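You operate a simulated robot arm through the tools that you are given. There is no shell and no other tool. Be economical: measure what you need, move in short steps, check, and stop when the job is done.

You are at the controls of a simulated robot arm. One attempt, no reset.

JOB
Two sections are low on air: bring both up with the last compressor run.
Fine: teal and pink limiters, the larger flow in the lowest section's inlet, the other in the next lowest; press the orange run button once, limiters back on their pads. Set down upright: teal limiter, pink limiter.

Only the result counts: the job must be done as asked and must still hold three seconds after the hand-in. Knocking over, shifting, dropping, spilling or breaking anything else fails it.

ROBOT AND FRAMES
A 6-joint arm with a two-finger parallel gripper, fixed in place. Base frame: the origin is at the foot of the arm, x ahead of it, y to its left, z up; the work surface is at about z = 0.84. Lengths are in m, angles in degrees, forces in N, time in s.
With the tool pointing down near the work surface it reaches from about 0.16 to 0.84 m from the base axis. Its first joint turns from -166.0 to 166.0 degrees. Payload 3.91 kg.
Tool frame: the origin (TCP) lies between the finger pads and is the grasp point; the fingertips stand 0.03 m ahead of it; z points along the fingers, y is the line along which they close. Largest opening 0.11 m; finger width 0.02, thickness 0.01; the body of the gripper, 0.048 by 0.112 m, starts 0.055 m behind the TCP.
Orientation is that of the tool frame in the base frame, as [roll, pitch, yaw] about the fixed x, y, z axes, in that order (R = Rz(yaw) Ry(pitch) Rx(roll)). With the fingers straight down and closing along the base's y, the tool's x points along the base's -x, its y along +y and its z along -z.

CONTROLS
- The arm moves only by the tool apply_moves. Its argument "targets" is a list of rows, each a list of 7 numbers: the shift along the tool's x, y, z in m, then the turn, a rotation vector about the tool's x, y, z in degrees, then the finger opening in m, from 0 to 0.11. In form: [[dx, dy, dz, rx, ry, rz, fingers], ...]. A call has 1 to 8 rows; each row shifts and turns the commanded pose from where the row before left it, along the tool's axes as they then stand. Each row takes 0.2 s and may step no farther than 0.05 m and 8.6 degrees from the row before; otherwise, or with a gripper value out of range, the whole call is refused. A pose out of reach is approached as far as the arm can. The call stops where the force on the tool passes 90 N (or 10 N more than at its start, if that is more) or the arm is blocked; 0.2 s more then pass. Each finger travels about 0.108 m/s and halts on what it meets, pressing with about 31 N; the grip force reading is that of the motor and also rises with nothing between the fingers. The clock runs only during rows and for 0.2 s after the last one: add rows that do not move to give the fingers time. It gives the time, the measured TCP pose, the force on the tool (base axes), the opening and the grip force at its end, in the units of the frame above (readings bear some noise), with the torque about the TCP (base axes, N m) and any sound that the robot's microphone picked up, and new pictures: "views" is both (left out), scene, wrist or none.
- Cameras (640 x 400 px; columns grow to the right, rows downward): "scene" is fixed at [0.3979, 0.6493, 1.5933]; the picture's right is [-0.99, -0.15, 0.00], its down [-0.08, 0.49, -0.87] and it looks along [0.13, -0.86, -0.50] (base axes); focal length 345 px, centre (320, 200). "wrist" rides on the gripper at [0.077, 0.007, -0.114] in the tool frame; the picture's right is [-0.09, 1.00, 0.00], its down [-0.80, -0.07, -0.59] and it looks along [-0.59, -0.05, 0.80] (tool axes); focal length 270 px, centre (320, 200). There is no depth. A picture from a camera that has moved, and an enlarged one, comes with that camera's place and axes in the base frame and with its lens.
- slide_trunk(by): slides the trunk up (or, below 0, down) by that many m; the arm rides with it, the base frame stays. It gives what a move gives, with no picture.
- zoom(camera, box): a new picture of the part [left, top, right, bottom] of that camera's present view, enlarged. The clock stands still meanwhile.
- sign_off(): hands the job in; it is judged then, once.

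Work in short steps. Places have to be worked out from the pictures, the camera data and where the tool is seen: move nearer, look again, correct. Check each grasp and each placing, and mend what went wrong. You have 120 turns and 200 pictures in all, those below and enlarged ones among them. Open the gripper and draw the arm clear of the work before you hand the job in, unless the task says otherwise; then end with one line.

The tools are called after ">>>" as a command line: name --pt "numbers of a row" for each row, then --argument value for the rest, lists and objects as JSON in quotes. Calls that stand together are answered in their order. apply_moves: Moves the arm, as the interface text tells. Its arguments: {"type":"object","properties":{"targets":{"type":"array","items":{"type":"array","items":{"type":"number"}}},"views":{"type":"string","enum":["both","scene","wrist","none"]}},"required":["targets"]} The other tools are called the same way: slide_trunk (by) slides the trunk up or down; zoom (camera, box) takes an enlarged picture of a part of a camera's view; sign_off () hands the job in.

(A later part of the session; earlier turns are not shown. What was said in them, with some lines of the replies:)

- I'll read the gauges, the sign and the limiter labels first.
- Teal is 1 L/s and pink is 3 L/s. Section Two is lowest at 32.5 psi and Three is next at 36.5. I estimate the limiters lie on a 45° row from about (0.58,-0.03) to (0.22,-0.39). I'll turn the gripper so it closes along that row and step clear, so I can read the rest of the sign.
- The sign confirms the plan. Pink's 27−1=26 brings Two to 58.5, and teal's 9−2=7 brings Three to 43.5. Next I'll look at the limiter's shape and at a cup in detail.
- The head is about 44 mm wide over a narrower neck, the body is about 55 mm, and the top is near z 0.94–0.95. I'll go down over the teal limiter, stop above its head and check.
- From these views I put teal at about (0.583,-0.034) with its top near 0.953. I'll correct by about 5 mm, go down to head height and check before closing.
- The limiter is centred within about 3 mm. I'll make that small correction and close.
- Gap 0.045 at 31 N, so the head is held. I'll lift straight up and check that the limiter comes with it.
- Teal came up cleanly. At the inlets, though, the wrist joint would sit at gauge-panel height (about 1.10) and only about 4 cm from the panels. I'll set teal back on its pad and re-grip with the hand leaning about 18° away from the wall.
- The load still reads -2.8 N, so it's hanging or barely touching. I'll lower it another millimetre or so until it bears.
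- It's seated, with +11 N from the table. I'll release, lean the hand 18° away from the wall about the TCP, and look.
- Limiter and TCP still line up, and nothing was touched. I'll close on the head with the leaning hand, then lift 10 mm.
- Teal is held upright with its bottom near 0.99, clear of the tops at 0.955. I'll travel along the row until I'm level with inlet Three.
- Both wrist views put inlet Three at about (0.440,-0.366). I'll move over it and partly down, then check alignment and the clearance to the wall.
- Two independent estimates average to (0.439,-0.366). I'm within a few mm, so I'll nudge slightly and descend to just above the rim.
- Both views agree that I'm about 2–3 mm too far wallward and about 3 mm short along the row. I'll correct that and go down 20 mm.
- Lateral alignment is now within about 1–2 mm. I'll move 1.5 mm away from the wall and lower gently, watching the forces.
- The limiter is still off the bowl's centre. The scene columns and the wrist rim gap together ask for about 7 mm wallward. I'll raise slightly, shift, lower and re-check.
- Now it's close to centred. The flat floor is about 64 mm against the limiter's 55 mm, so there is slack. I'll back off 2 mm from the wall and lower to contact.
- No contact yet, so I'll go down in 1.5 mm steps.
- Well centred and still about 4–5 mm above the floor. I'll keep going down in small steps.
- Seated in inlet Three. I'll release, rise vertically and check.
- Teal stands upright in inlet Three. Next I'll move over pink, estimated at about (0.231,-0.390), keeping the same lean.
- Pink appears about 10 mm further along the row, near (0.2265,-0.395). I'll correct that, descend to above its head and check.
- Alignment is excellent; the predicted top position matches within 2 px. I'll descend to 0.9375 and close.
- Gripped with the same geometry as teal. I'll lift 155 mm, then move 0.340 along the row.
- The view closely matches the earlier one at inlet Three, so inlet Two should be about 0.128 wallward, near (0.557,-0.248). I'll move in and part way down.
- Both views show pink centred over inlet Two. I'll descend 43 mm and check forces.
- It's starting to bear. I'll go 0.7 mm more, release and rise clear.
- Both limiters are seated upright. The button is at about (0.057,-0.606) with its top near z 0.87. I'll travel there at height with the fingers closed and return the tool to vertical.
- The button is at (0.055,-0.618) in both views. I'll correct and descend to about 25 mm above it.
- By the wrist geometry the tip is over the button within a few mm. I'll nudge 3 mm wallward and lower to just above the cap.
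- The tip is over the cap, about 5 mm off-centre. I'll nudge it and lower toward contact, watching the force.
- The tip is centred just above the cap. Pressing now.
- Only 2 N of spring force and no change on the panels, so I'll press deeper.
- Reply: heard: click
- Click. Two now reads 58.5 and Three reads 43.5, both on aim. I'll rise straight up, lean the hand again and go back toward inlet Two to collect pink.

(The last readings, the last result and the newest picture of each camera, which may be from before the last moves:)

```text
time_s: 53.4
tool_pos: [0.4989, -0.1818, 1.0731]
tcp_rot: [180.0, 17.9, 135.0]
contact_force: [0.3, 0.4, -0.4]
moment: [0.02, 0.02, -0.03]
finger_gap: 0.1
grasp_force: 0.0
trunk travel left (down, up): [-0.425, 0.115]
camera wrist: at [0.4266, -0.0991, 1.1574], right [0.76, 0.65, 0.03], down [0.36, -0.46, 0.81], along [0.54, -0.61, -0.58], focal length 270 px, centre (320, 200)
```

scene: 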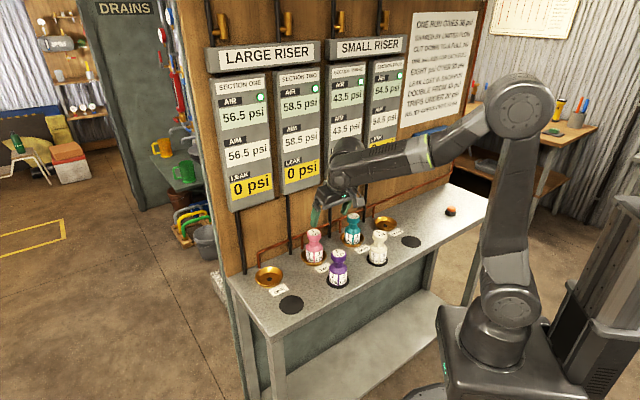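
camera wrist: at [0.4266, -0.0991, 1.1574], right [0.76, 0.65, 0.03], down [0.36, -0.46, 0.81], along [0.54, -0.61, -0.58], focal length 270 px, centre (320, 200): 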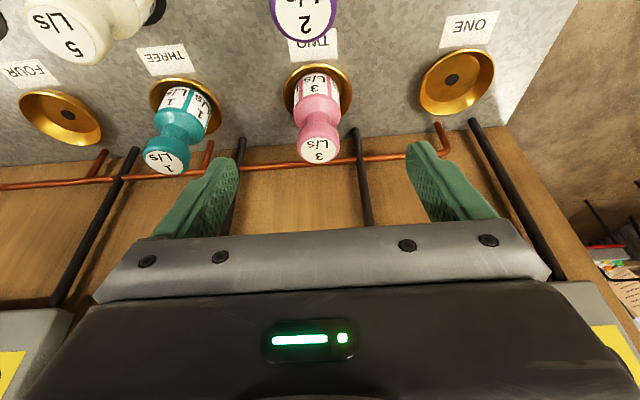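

Same view as at departure, just about 4 mm further along. I'll retrace to above pink and partly down.

>>> apply_moves --pt "-0.0406 -0.0045 0.0132 0 0 0 0.11" --pt "-0.0406 0 0.0132 0 0 0 0.11" --pt "0.0139 0 0.0428 0 0 0 0.11" --pt "0.0093 0 0.0285 0 0 0 0.11" --pt "0 0 0 0 0 0 0.11" --views "wrist"

>>> zoom --camera "scene" --box '[280, 190, 360, 270]'

```text
time_s: 54.6
tool_pos: [0.5513, -0.247, 0.9932]
tcp_rot: [-179.9, 18.1, 135.1]
contact_force: [-0.1, 0.0, -0.3]
moment: [0.01, -0.03, 0.04]
finger_gap: 0.11
grasp_force: 0.1
trunk travel left (down, up): [-0.425, 0.115]
camera wrist: at [0.4801, -0.1662, 1.0786], right [0.76, 0.65, 0.03], down [0.36, -0.46, 0.81], along [0.54, -0.61, -0.58], focal length 270 px, centre (320, 200)
```

wrist: 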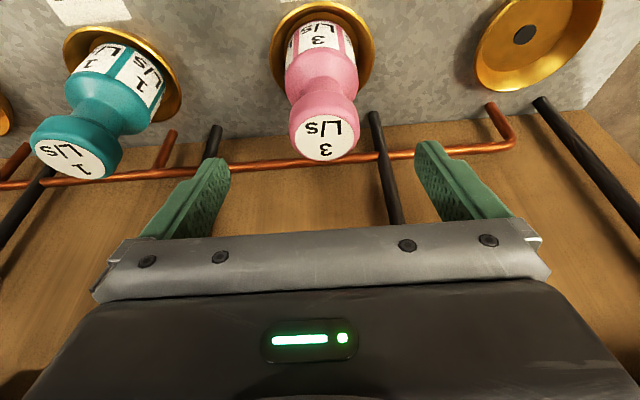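

```text
5.00 times, centred on (320, 230) of scene
camera zoom: at [0.3979, 0.6493, 1.5933], right [-0.99, -0.15, 0.0], down [-0.08, 0.49, -0.87], along [0.13, -0.86, -0.5], focal length 1725 px, centre (320, 50)
```

zoom: 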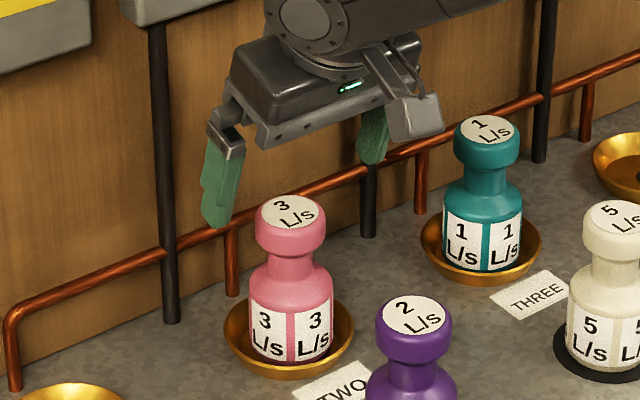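

Pink is about 4–5 mm to the +y side and 2–3 mm wallward. I'll correct, descend and check before closing.

>>> apply_moves --pt "-0.0024 0.0045 0.0008 0 0 0 0.11" --pt "0.0086 0 0.0264 0 0 0 0.11" --pt "0.0086 0 0.0264 0 0 0 0.11" --pt "0 0 0 0 0 0 0.11" --views "wrist"

```text
time_s: 55.6
tool_pos: [0.5602, -0.248, 0.9384]
tcp_rot: [-180.0, 18.0, 135.0]
contact_force: [-0.3, 0.4, -0.6]
moment: [0.02, -0.03, -0.01]
finger_gap: 0.1097
grasp_force: 0.1
trunk travel left (down, up): [-0.425, 0.115]
camera wrist: at [0.4877, -0.1667, 1.0241], right [0.76, 0.65, 0.03], down [0.36, -0.46, 0.81], along [0.54, -0.61, -0.58], focal length 270 px, centre (320, 200)
```

wrist: 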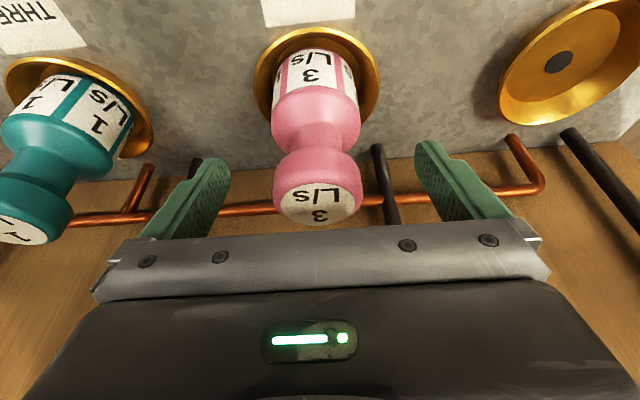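

>>> apply_moves --pt "0.0012 -0.0013 -0.0004 0 0 0 0.09" --pt "0 0 0 0 0 0 0.06" --pt "0 0 0 0 0 0 0.03" --pt "0 0 0 0 0 0 0.02" --pt "0 0 0 0 0 0 0.02" --views "wrist"

```text
time_s: 56.8
tool_pos: [0.5574, -0.2497, 0.9389]
tcp_rot: [-180.0, 18.1, 135.1]
contact_force: [-0.1, 0.1, 0.1]
moment: [-0.01, 0.0, 0.0]
finger_gap: 0.0452
grasp_force: 30.4
trunk travel left (down, up): [-0.425, 0.115]
camera wrist: at [0.4845, -0.1667, 1.0244], right [0.76, 0.65, 0.03], down [0.36, -0.46, 0.81], along [0.54, -0.61, -0.58], focal length 270 px, centre (320, 200)
```

wrist: 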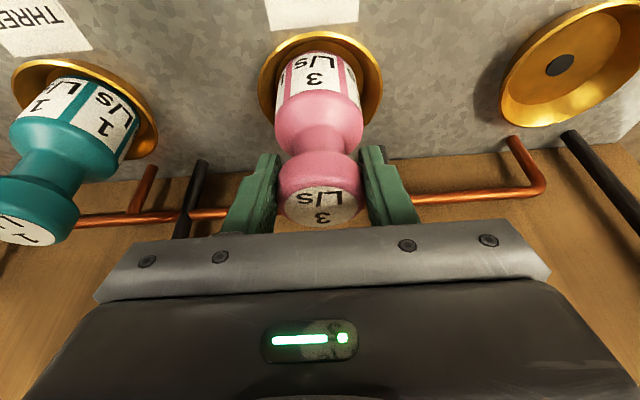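

The grip looks identical to before. I'll lift, move away from the wall, then travel along the row to pink's pad.

>>> apply_moves --pt "-0.0062 0 -0.019 0 0 0 0.02" --pt "-0.0139 0 -0.0428 0 0 0 0.02" --pt "-0.0139 0 -0.0428 0 0 0 0.02" --pt "-0.0139 0 -0.0428 0 0 0 0.02" --pt "0.0412 0 -0.0134 0 0 0 0.02" --pt "0.0412 0 -0.0134 0 0 0 0.02" --pt "0.0412 0 -0.0134 0 0 0 0.02" --pt "0 0 0 0 0 0 0.02" --views "none"

>>> apply_moves --pt "0 -0.0482 0 0 0 0 0.02" --pt "0 -0.0482 0 0 0 0 0.02" --pt "0 -0.0482 0 0 0 0 0.02" --pt "0 -0.0482 0 0 0 0 0.02" --pt "0 -0.0482 0 0 0 0 0.02" --pt "0 -0.0482 0 0 0 0 0.02" --pt "0 -0.0482 0 0 0 0 0.02" --pt "0 0 0 0 0 0 0.02"

```text
time_s: 58.6
tool_pos: [0.4658, -0.1581, 1.0972]
tcp_rot: [179.9, 18.0, 135.0]
contact_force: [-0.1, 0.6, -2.4]
moment: [0.01, 0.0, 0.02]
finger_gap: 0.0453
grasp_force: 30.6
trunk travel left (down, up): [-0.425, 0.115]
```

```text
time_s: 60.4
tool_pos: [0.225, -0.395, 1.0964]
tcp_rot: [180.0, 18.0, 135.0]
contact_force: [0.0, -0.2, -3.5]
moment: [0.0, 0.02, 0.02]
finger_gap: 0.0449
grasp_force: 31.2
trunk travel left (down, up): [-0.425, 0.115]
camera wrist: at [0.1516, -0.3121, 1.181], right [0.76, 0.65, 0.03], down [0.36, -0.46, 0.81], along [0.54, -0.61, -0.58], focal length 270 px, centre (320, 200)
```

scene: 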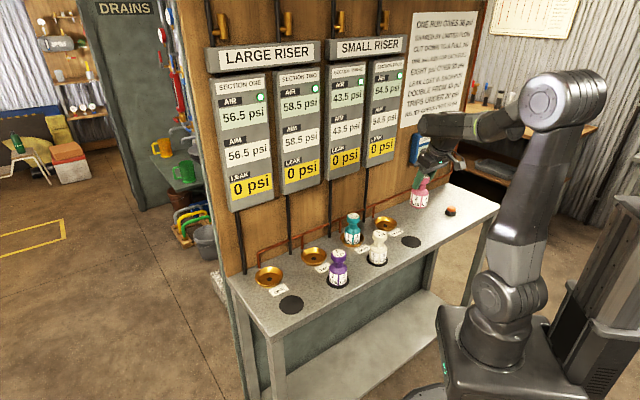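
wrist: 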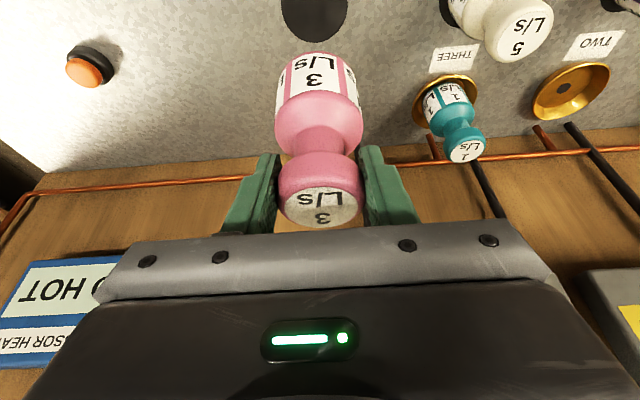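

The view matches the one just after lifting from this pad, so alignment holds within about 2 mm. I'll descend and check near contact.

>>> apply_moves --pt "0.0139 0 0.0428 0 0 0 0.02" --pt "0.0139 0 0.0428 0 0 0 0.02" --pt "0.0139 0 0.0428 0 0 0 0.02" --pt "0.0037 0 0.0114 0 0 0 0.02" --pt "0 0 0 0 0 0 0.02" --views "wrist"

>>> zoom --camera "scene" --box '[380, 200, 440, 260]'

```text
time_s: 61.6
tool_pos: [0.2242, -0.3937, 0.9493]
tcp_rot: [179.9, 17.9, 134.9]
contact_force: [-0.4, -0.6, -2.5]
moment: [0.02, 0.03, -0.01]
finger_gap: 0.045
grasp_force: 31.2
trunk travel left (down, up): [-0.425, 0.115]
camera wrist: at [0.1521, -0.311, 1.0336], right [0.76, 0.65, 0.03], down [0.36, -0.46, 0.81], along [0.54, -0.61, -0.58], focal length 270 px, centre (320, 200)
```

wrist: 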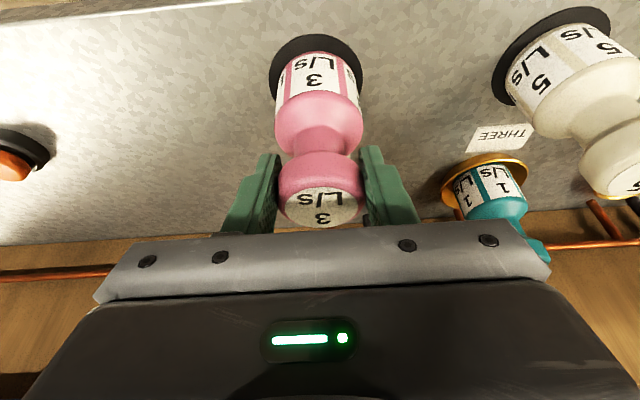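

```text
6.67 times, centred on (410, 230) of scene
camera zoom: at [0.3979, 0.6493, 1.5933], right [-0.99, -0.15, 0.0], down [-0.08, 0.49, -0.87], along [0.13, -0.86, -0.5], focal length 2300 px, centre (-280, 0)
```

zoom: 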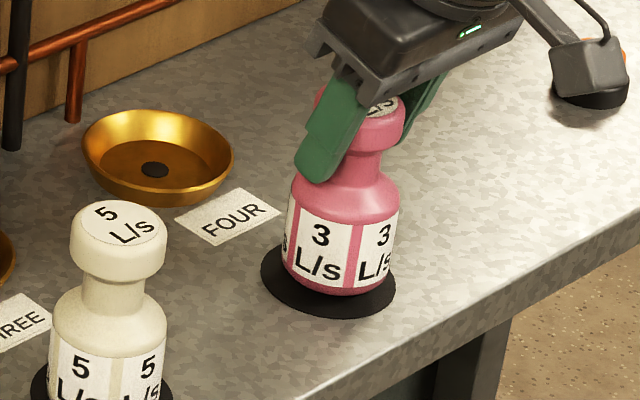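

Readings and view both say to go about 3 mm wallward. I'll correct and lower to near contact.

>>> apply_moves --pt "-0.0029 0 0.0009 0 0 0 0.02" --pt "0.0028 0 0.0086 0 0 0 0.02" --pt "0 0 0 0 0 0 0.02" --views "wrist"

>>> zoom --camera "scene" --box '[380, 200, 440, 260]'

```text
time_s: 62.4
tool_pos: [0.2295, -0.3946, 0.9391]
tcp_rot: [180.0, 18.1, 135.1]
contact_force: [0.1, -0.2, -2.7]
moment: [0.0, 0.03, 0.02]
finger_gap: 0.0451
grasp_force: 31.2
trunk travel left (down, up): [-0.425, 0.115]
camera wrist: at [0.1557, -0.3136, 1.0243], right [0.76, 0.65, 0.03], down [0.36, -0.46, 0.81], along [0.54, -0.61, -0.58], focal length 270 px, centre (320, 200)
```

wrist: 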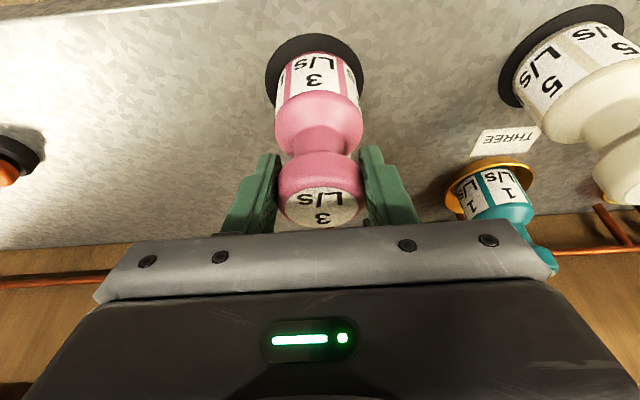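

```text
6.67 times, centred on (410, 230) of scene
camera zoom: at [0.3979, 0.6493, 1.5933], right [-0.99, -0.15, 0.0], down [-0.08, 0.49, -0.87], along [0.13, -0.86, -0.5], focal length 2300 px, centre (-280, 0)
```

zoom: 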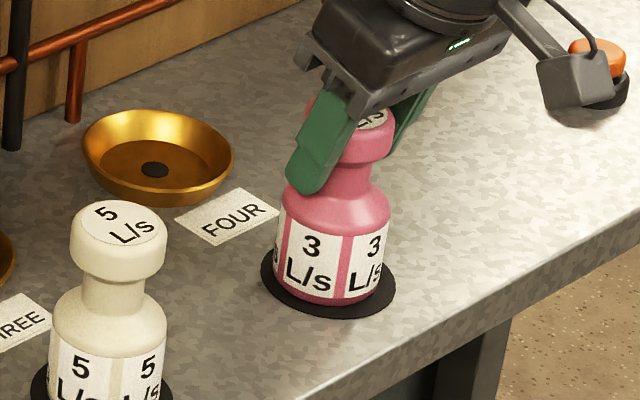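

Nearly exact. I'll shift -1.5 mm along the row, then make small steps down to contact.

>>> apply_moves --pt "0.0003 -0.0015 0.0008 0 0 0 0.02" --pt "0.0003 0 0.0008 0 0 0 0.02" --pt "0 0 0 0 0 0 0.02" --views "none"

>>> apply_moves --pt "0.0003 0 0.0008 0 0 0 0.02" --pt "0 0 0 0 0 0 0.02" --views "none"

```text
time_s: 63.2
tool_pos: [0.226, -0.3973, 0.9378]
tcp_rot: [-180.0, 18.1, 135.0]
contact_force: [1.0, 2.0, 7.5]
moment: [0.04, 0.02, 0.02]
finger_gap: 0.0453
grasp_force: 31.0
trunk travel left (down, up): [-0.425, 0.115]
```

```text
time_s: 63.8
tool_pos: [0.2272, -0.397, 0.9385]
tcp_rot: [-179.9, 18.2, 135.1]
contact_force: [-1.3, -1.7, 18.9]
moment: [0.07, 0.35, 0.01]
finger_gap: 0.0449
grasp_force: 30.7
trunk travel left (down, up): [-0.425, 0.115]
```

Seated at +19 N. I'll relieve slightly, release, rise and move toward teal.

>>> apply_moves --pt "-0.0002 0 -0.0007 0 0 0 0.02" --pt "0 0 0 0 0 0 0.05" --pt "0 0 0 0 0 0 0.08" --pt "0 0 0 0 0 0 0.1" --pt "-0.0139 0 -0.0428 0 0 0 0.1" --pt "-0.0139 0 -0.0428 0 0 0 0.1" --pt "-0.0139 0 -0.0428 0 0 0 0.1" --pt "0 0 0 0 0 0 0.1" --views "none"

>>> apply_moves --pt "-0.01 0.0423 0.0032 0 0 0 0.11" --pt "-0.01 0.0423 0.0032 0 0 0 0.11" --pt "-0.01 0.0423 0.0032 0 0 0 0.11" --pt "-0.01 0.0423 0.0032 0 0 0 0.11" --pt "0 0 0 0 0 0 0.11"

>>> zoom --camera "scene" --box '[380, 200, 440, 260]'

```text
time_s: 65.6
tool_pos: [0.2228, -0.3959, 1.0754]
tcp_rot: [-180.0, 18.0, 135.0]
contact_force: [-0.5, -0.2, 0.1]
moment: [-0.02, 0.03, 0.02]
finger_gap: 0.1
grasp_force: 0.1
trunk travel left (down, up): [-0.425, 0.115]
```

```text
time_s: 66.8
tool_pos: [0.3769, -0.3069, 1.0767]
tcp_rot: [179.9, 18.0, 135.0]
contact_force: [0.3, -0.6, 0.2]
moment: [0.03, -0.01, 0.01]
finger_gap: 0.1099
grasp_force: 0.2
trunk travel left (down, up): [-0.425, 0.115]
camera wrist: at [0.3041, -0.2251, 1.1603], right [0.76, 0.65, 0.03], down [0.36, -0.46, 0.81], along [0.54, -0.61, -0.58], focal length 270 px, centre (320, 200)
```

scene: 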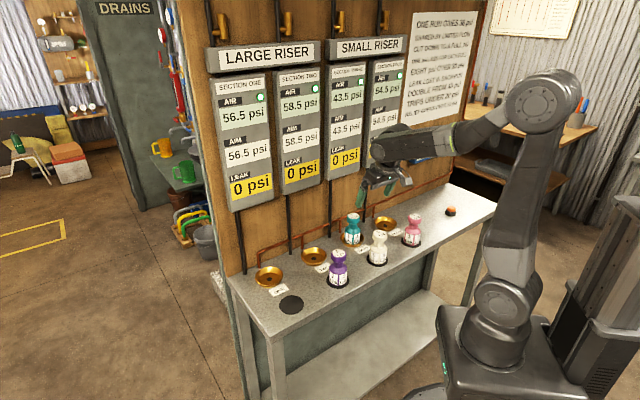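
wrist: 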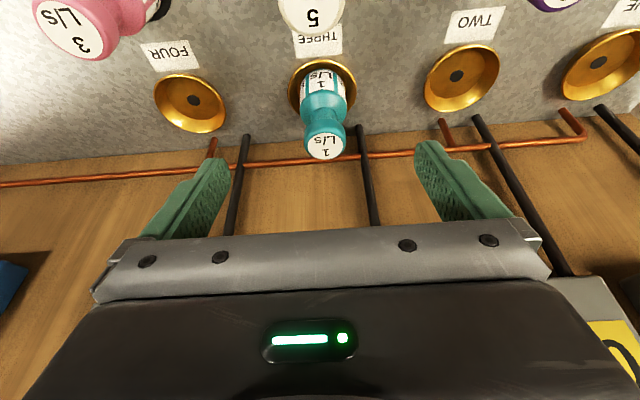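

```text
6.67 times, centred on (410, 230) of scene
camera zoom: at [0.3979, 0.6493, 1.5933], right [-0.99, -0.15, 0.0], down [-0.08, 0.49, -0.87], along [0.13, -0.86, -0.5], focal length 2300 px, centre (-280, 0)
```

zoom: 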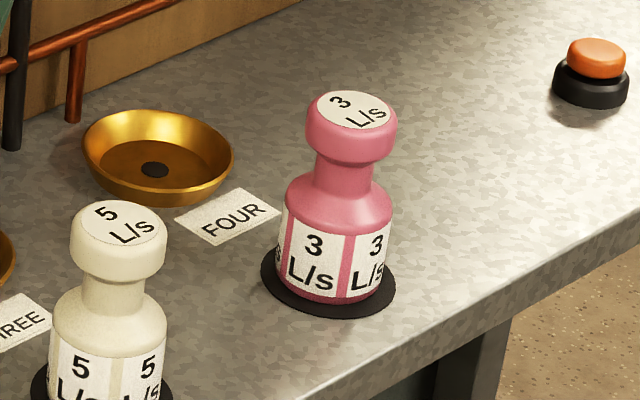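

Pink sits on its pad just as it did originally. The view of teal matches its departure view, so I'll move in over it and part way down.

>>> apply_moves --pt "-0.0406 0.0005 0.0132 0 0 0 0.11" --pt "-0.0406 0 0.0132 0 0 0 0.11" --pt "0.0139 0 0.0428 0 0 0 0.11" --pt "0.0115 0 0.0354 0 0 0 0.11" --pt "0 0 0 0 0 0 0.11" --views "wrist"

```text
time_s: 68.0
tool_pos: [0.4346, -0.3689, 0.9903]
tcp_rot: [179.9, 18.0, 135.0]
contact_force: [-0.5, -0.5, 0.5]
moment: [-0.01, 0.03, 0.01]
finger_gap: 0.1099
grasp_force: 0.1
trunk travel left (down, up): [-0.425, 0.115]
camera wrist: at [0.3621, -0.2861, 1.0759], right [0.76, 0.65, 0.03], down [0.36, -0.46, 0.81], along [0.54, -0.61, -0.58], focal length 270 px, centre (320, 200)
```

wrist: 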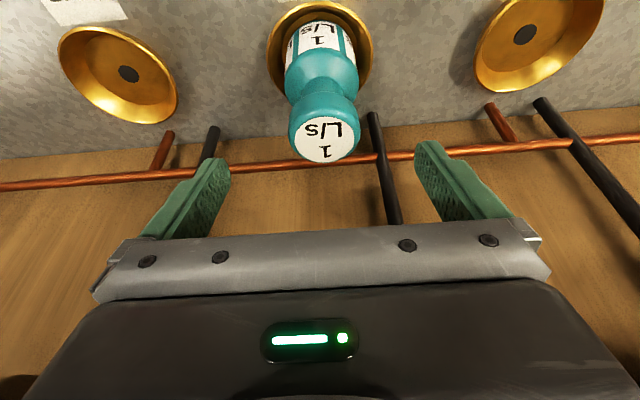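

>>> apply_moves --pt "-0.0012 0.0032 0.0004 0 0 0 0.11" --pt "0.0081 0 0.0249 0 0 0 0.11" --pt "0.0081 0 0.0249 0 0 0 0.11" --pt "0 0 0 0 0 0 0.11" --views "wrist"

```text
time_s: 69.0
tool_pos: [0.4401, -0.3644, 0.9394]
tcp_rot: [179.9, 18.0, 134.9]
contact_force: [0.0, -0.1, -0.1]
moment: [-0.02, 0.01, -0.02]
finger_gap: 0.1102
grasp_force: 0.0
trunk travel left (down, up): [-0.425, 0.115]
camera wrist: at [0.3676, -0.2829, 1.0237], right [0.76, 0.65, 0.03], down [0.36, -0.46, 0.81], along [0.54, -0.61, -0.58], focal length 270 px, centre (320, 200)
```

wrist: 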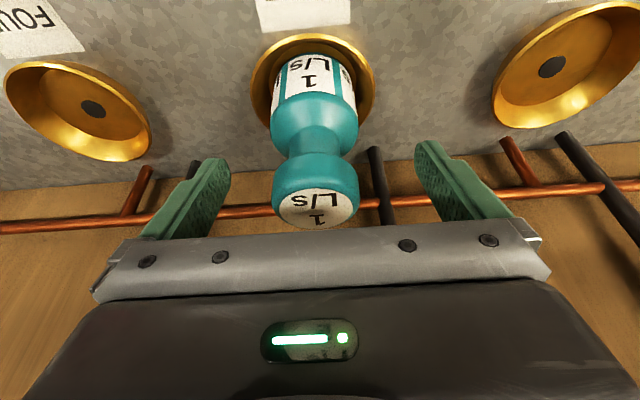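

>>> apply_moves --pt "-0.0006 -0.0022 0.0002 0 0 0 0.09" --pt "0 0 0 0 0 0 0.06" --pt "0 0 0 0 0 0 0.03" --pt "0 0 0 0 0 0 0.02" --pt "0 0 0 0 0 0 0.02" --views "wrist"

```text
time_s: 70.2
tool_pos: [0.439, -0.3678, 0.9383]
tcp_rot: [-180.0, 18.0, 135.0]
contact_force: [-0.5, 0.0, 0.9]
moment: [0.04, -0.03, -0.02]
finger_gap: 0.0454
grasp_force: 31.0
trunk travel left (down, up): [-0.425, 0.115]
camera wrist: at [0.3663, -0.2852, 1.0234], right [0.76, 0.65, 0.03], down [0.36, -0.46, 0.81], along [0.54, -0.61, -0.58], focal length 270 px, centre (320, 200)
```

wrist: 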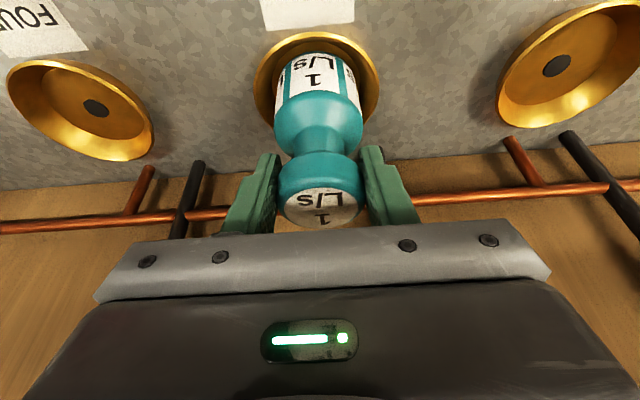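

Gripped. I'll lift, back away from the wall and travel to teal's pad.

>>> apply_moves --pt "-0.0062 0 -0.019 0 0 0 0.02" --pt "-0.0139 0 -0.0428 0 0 0 0.02" --pt "-0.0139 0 -0.0428 0 0 0 0.02" --pt "-0.0139 0 -0.0428 0 0 0 0.02" --pt "0.0411 0 -0.0134 0 0 0 0.02" --pt "0.0411 0 -0.0134 0 0 0 0.02" --pt "0.0411 0 -0.0134 0 0 0 0.02" --pt "0 0 0 0 0 0 0.02" --views "none"

>>> apply_moves --pt "0 0.0485 0 0 0 0 0.02" --pt "0 0.0485 0 0 0 0 0.02" --pt "0 0.0485 0 0 0 0 0.02" --pt "0 0.0485 0 0 0 0 0.02" --pt "0 0.0485 0 0 0 0 0.02" --pt "0 0.0485 0 0 0 0 0.02" --pt "0 0.0485 0 0 0 0 0.02" --pt "0 0 0 0 0 0 0.02"

```text
time_s: 72.0
tool_pos: [0.3448, -0.2746, 1.0939]
tcp_rot: [180.0, 18.0, 135.0]
contact_force: [0.1, 0.2, -3.6]
moment: [0.04, 0.03, 0.01]
finger_gap: 0.045
grasp_force: 31.0
trunk travel left (down, up): [-0.425, 0.115]
```

```text
time_s: 73.8
tool_pos: [0.5893, -0.0412, 1.0941]
tcp_rot: [180.0, 18.0, 135.0]
contact_force: [0.4, 0.2, -2.8]
moment: [0.01, 0.01, 0.03]
finger_gap: 0.0452
grasp_force: 30.7
trunk travel left (down, up): [-0.425, 0.115]
camera wrist: at [0.5169, 0.0411, 1.1808], right [0.76, 0.65, 0.03], down [0.36, -0.46, 0.81], along [0.54, -0.61, -0.58], focal length 270 px, centre (320, 200)
```

scene: 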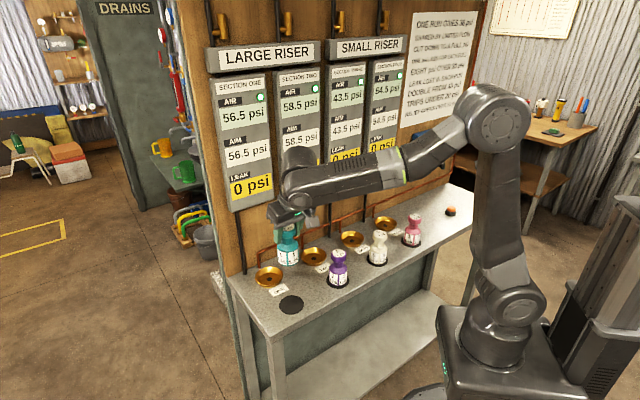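
wrist: 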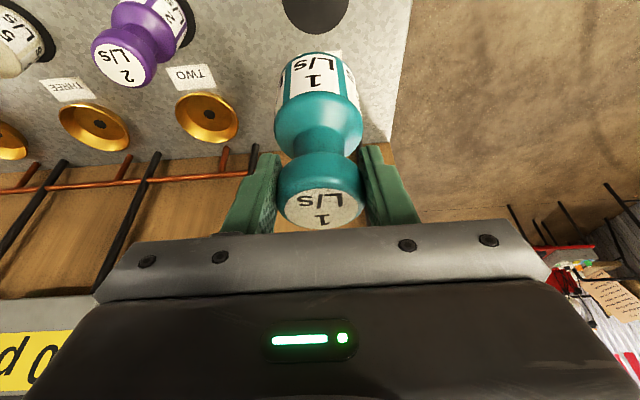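

The pad appears about 6 px higher than in the lift view, and the readings agree that I'm about 5 mm too far wallward. I'll correct and descend.

>>> apply_moves --pt "0.0048 0 -0.0015 0 0 0 0.02" --pt "0.0139 0 0.0428 0 0 0 0.02" --pt "0.0139 0 0.0428 0 0 0 0.02" --pt "0.0139 0 0.0428 0 0 0 0.02" --pt "0.0031 0 0.0095 0 0 0 0.02" --pt "0 0 0 0 0 0 0.02" --views "wrist"

>>> zoom --camera "scene" --box '[250, 255, 330, 320]'

```text
time_s: 75.2
tool_pos: [0.5814, -0.0333, 0.949]
tcp_rot: [180.0, 17.9, 135.0]
contact_force: [-0.4, -0.4, -4.5]
moment: [0.03, 0.02, -0.01]
finger_gap: 0.0454
grasp_force: 31.2
trunk travel left (down, up): [-0.425, 0.115]
camera wrist: at [0.5089, 0.0497, 1.0335], right [0.76, 0.65, 0.03], down [0.36, -0.46, 0.81], along [0.54, -0.61, -0.58], focal length 270 px, centre (320, 200)
```

wrist: 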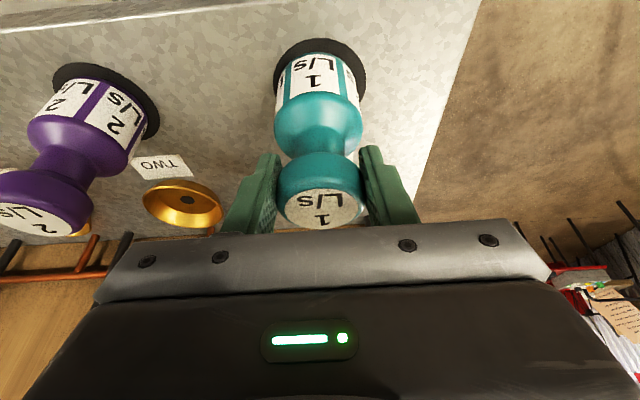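

```text
6.15 times, centred on (290, 288) of scene
camera zoom: at [0.3979, 0.6493, 1.5933], right [-0.99, -0.15, 0.0], down [-0.08, 0.49, -0.87], along [0.13, -0.86, -0.5], focal length 2123 px, centre (505, -338)
```

zoom: 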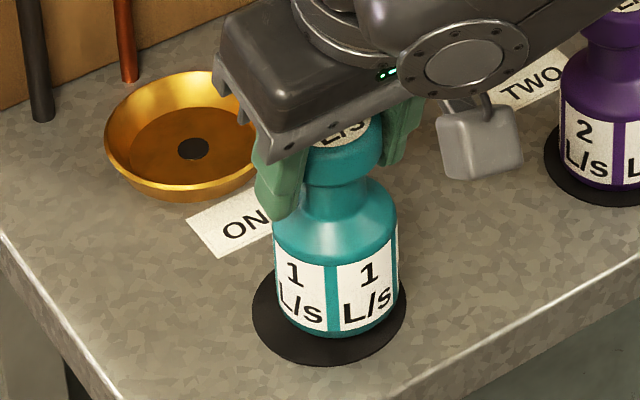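

Both views ask for about 4.5 mm wallward and 2 mm along +y. I'll apply that and lower to near contact.

>>> apply_moves --pt "-0.0043 0.0018 0.0014 0 0 0 0.02" --pt "0.0025 0 0.0077 0 0 0 0.02" --pt "0 0 0 0 0 0 0.02" --views "wrist"

>>> zoom --camera "scene" --box '[250, 255, 330, 320]'

```text
time_s: 76.0
tool_pos: [0.5871, -0.0347, 0.9413]
tcp_rot: [180.0, 18.0, 135.0]
contact_force: [0.1, 0.1, -2.5]
moment: [0.04, -0.02, 0.01]
finger_gap: 0.0452
grasp_force: 31.3
trunk travel left (down, up): [-0.425, 0.115]
camera wrist: at [0.5142, 0.0469, 1.0261], right [0.76, 0.65, 0.03], down [0.36, -0.46, 0.81], along [0.54, -0.61, -0.58], focal length 270 px, centre (320, 200)
```

wrist: 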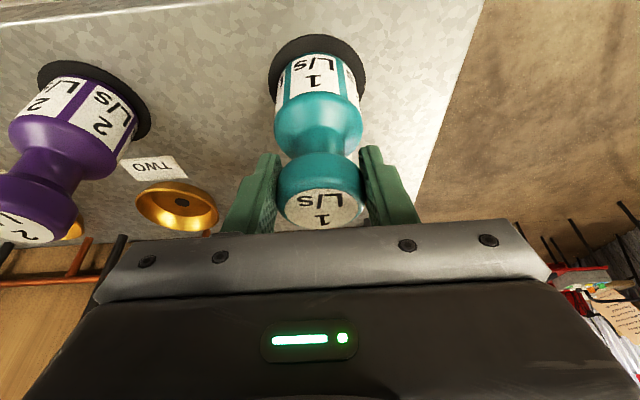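

```text
6.15 times, centred on (290, 288) of scene
camera zoom: at [0.3979, 0.6493, 1.5933], right [-0.99, -0.15, 0.0], down [-0.08, 0.49, -0.87], along [0.13, -0.86, -0.5], focal length 2123 px, centre (505, -338)
```

zoom: 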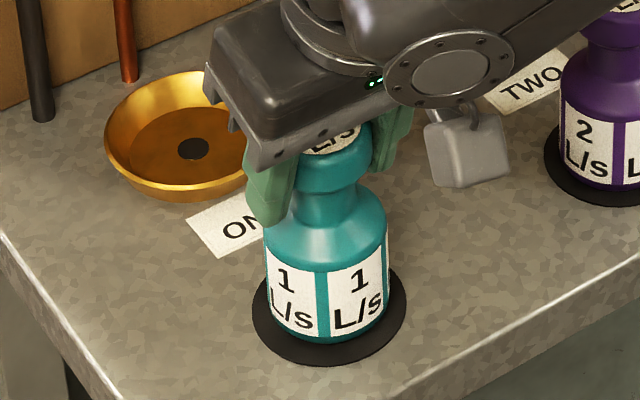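

Now it matches the original placement within about 1 mm. Small steps down to contact.

>>> apply_moves --pt "0.0007 0 0.0021 0 0 0 0.02" --pt "0 0 0 0 0 0 0.02" --views "none"

>>> apply_moves --pt "0.0003 0 0.0008 0 0 0 0.02" --pt "0 0 0 0 0 0 0.02" --views "none"

```text
time_s: 76.6
tool_pos: [0.5869, -0.0348, 0.9385]
tcp_rot: [-180.0, 18.0, 135.0]
contact_force: [-0.1, 0.2, -3.0]
moment: [0.03, -0.02, 0.04]
finger_gap: 0.0451
grasp_force: 30.9
trunk travel left (down, up): [-0.425, 0.115]
```

```text
time_s: 77.2
tool_pos: [0.5875, -0.0358, 0.9377]
tcp_rot: [-179.9, 18.0, 135.1]
contact_force: [-0.1, -0.6, 0.4]
moment: [0.03, -0.05, -0.01]
finger_gap: 0.0451
grasp_force: 31.0
trunk travel left (down, up): [-0.425, 0.115]
```

Contact is starting. I'll go 0.5 mm more, then release, rise and draw clear.

>>> apply_moves --pt "0.0002 0 0.0005 0 0 0 0.02" --pt "0 0 0 0 0 0 0.02" --pt "0 0 0 0 0 0 0.05" --pt "0 0 0 0 0 0 0.08" --pt "0 0 0 0 0 0 0.11" --pt "0 0 0 0 0 0 0.11" --views "none"

>>> apply_moves --pt "-0.0139 0 -0.0428 0 0 0 0.11" --pt "-0.0139 0 -0.0428 0 0 0 0.11" --pt "-0.0139 0 -0.0428 0 0 0 0.11" --pt "-0.0139 0 -0.0428 0 0 0 0.11" --pt "0.0402 0 -0.0131 0 0 0 0.11" --pt "0.0402 0 -0.0131 0 0 0 0.11" --pt "0.0402 0 -0.0131 0 0 0 0.11" --pt "0 0 0 0 0 0 0.11"

>>> zoom --camera "scene" --box '[240, 190, 480, 330]'

>>> zoom --camera "scene" --box '[200, 60, 460, 215]'

```text
time_s: 78.6
tool_pos: [0.5868, -0.0358, 0.9383]
tcp_rot: [180.0, 18.1, 135.0]
contact_force: [-0.4, 0.6, 0.2]
moment: [-0.01, 0.0, 0.0]
finger_gap: 0.1097
grasp_force: 0.0
trunk travel left (down, up): [-0.425, 0.115]
```

```text
time_s: 80.4
tool_pos: [0.499, 0.0554, 1.1182]
tcp_rot: [-180.0, 18.0, 135.0]
contact_force: [-1.0, 0.8, -0.6]
moment: [-0.01, 0.01, 0.03]
finger_gap: 0.11
grasp_force: 0.1
trunk travel left (down, up): [-0.425, 0.115]
camera wrist: at [0.426, 0.1366, 1.2031], right [0.76, 0.65, 0.03], down [0.36, -0.46, 0.81], along [0.54, -0.61, -0.58], focal length 270 px, centre (320, 200)
```

scene: 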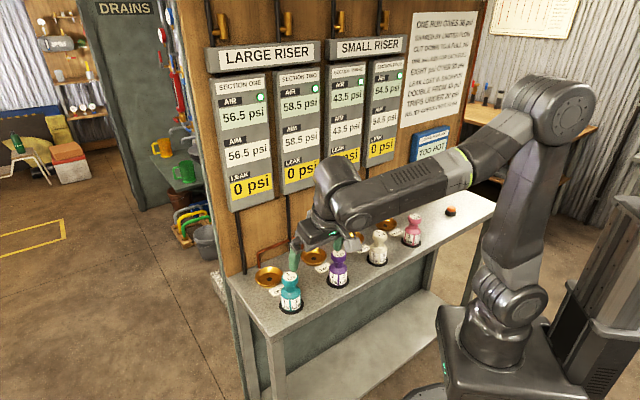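
wrist: 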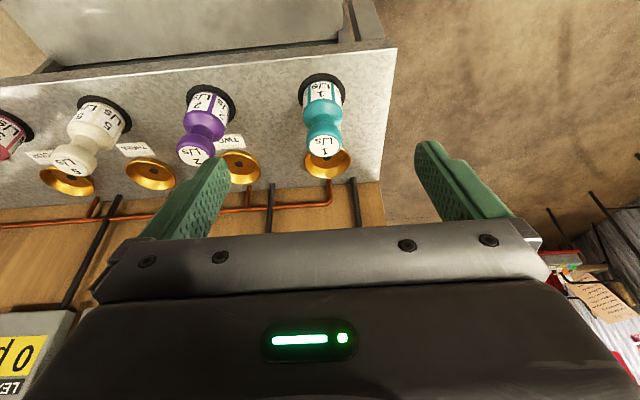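

```text
2.67 times, centred on (360, 260) of scene
camera zoom: at [0.3979, 0.6493, 1.5933], right [-0.99, -0.15, 0.0], down [-0.08, 0.49, -0.87], along [0.13, -0.86, -0.5], focal length 920 px, centre (213, 40)
```

zoom: 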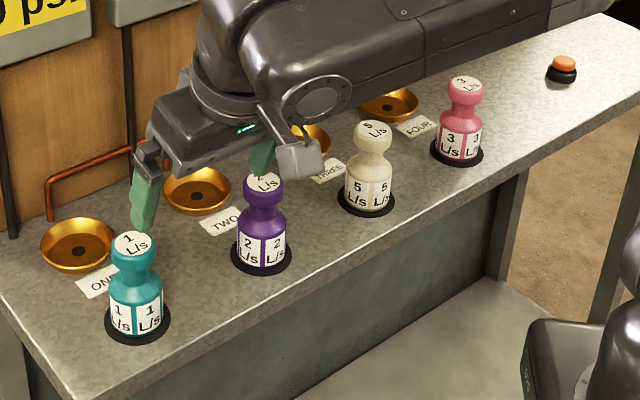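

```text
2.46 times, centred on (330, 138) of scene
camera zoom: at [0.3979, 0.6493, 1.5933], right [-0.99, -0.15, 0.0], down [-0.08, 0.49, -0.87], along [0.13, -0.86, -0.5], focal length 849 px, centre (295, 354)
```

zoom: 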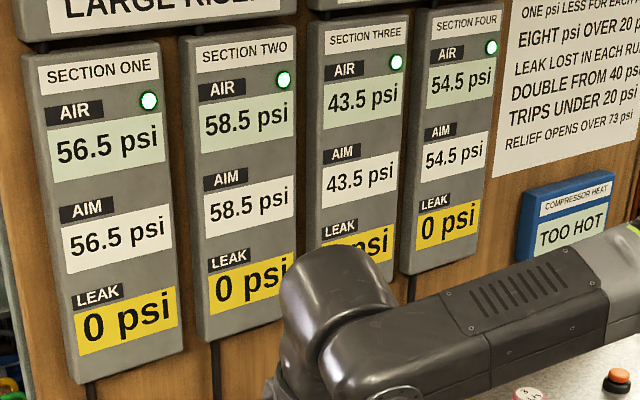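

All four lights are green, both limiters stand upright on their pads, and the gripper is open and clear. Handing in.

>>> sign_off

```text
The job is handed in.
```

Both low sections are on aim after one compressor run: Section Two is at 58.5 psi (pink, 3 L/s) and Section Three is at 43.5 psi (teal, 1 L/s). Both limiters are back upright on their pads, the arm is clear, and the job is handed in.
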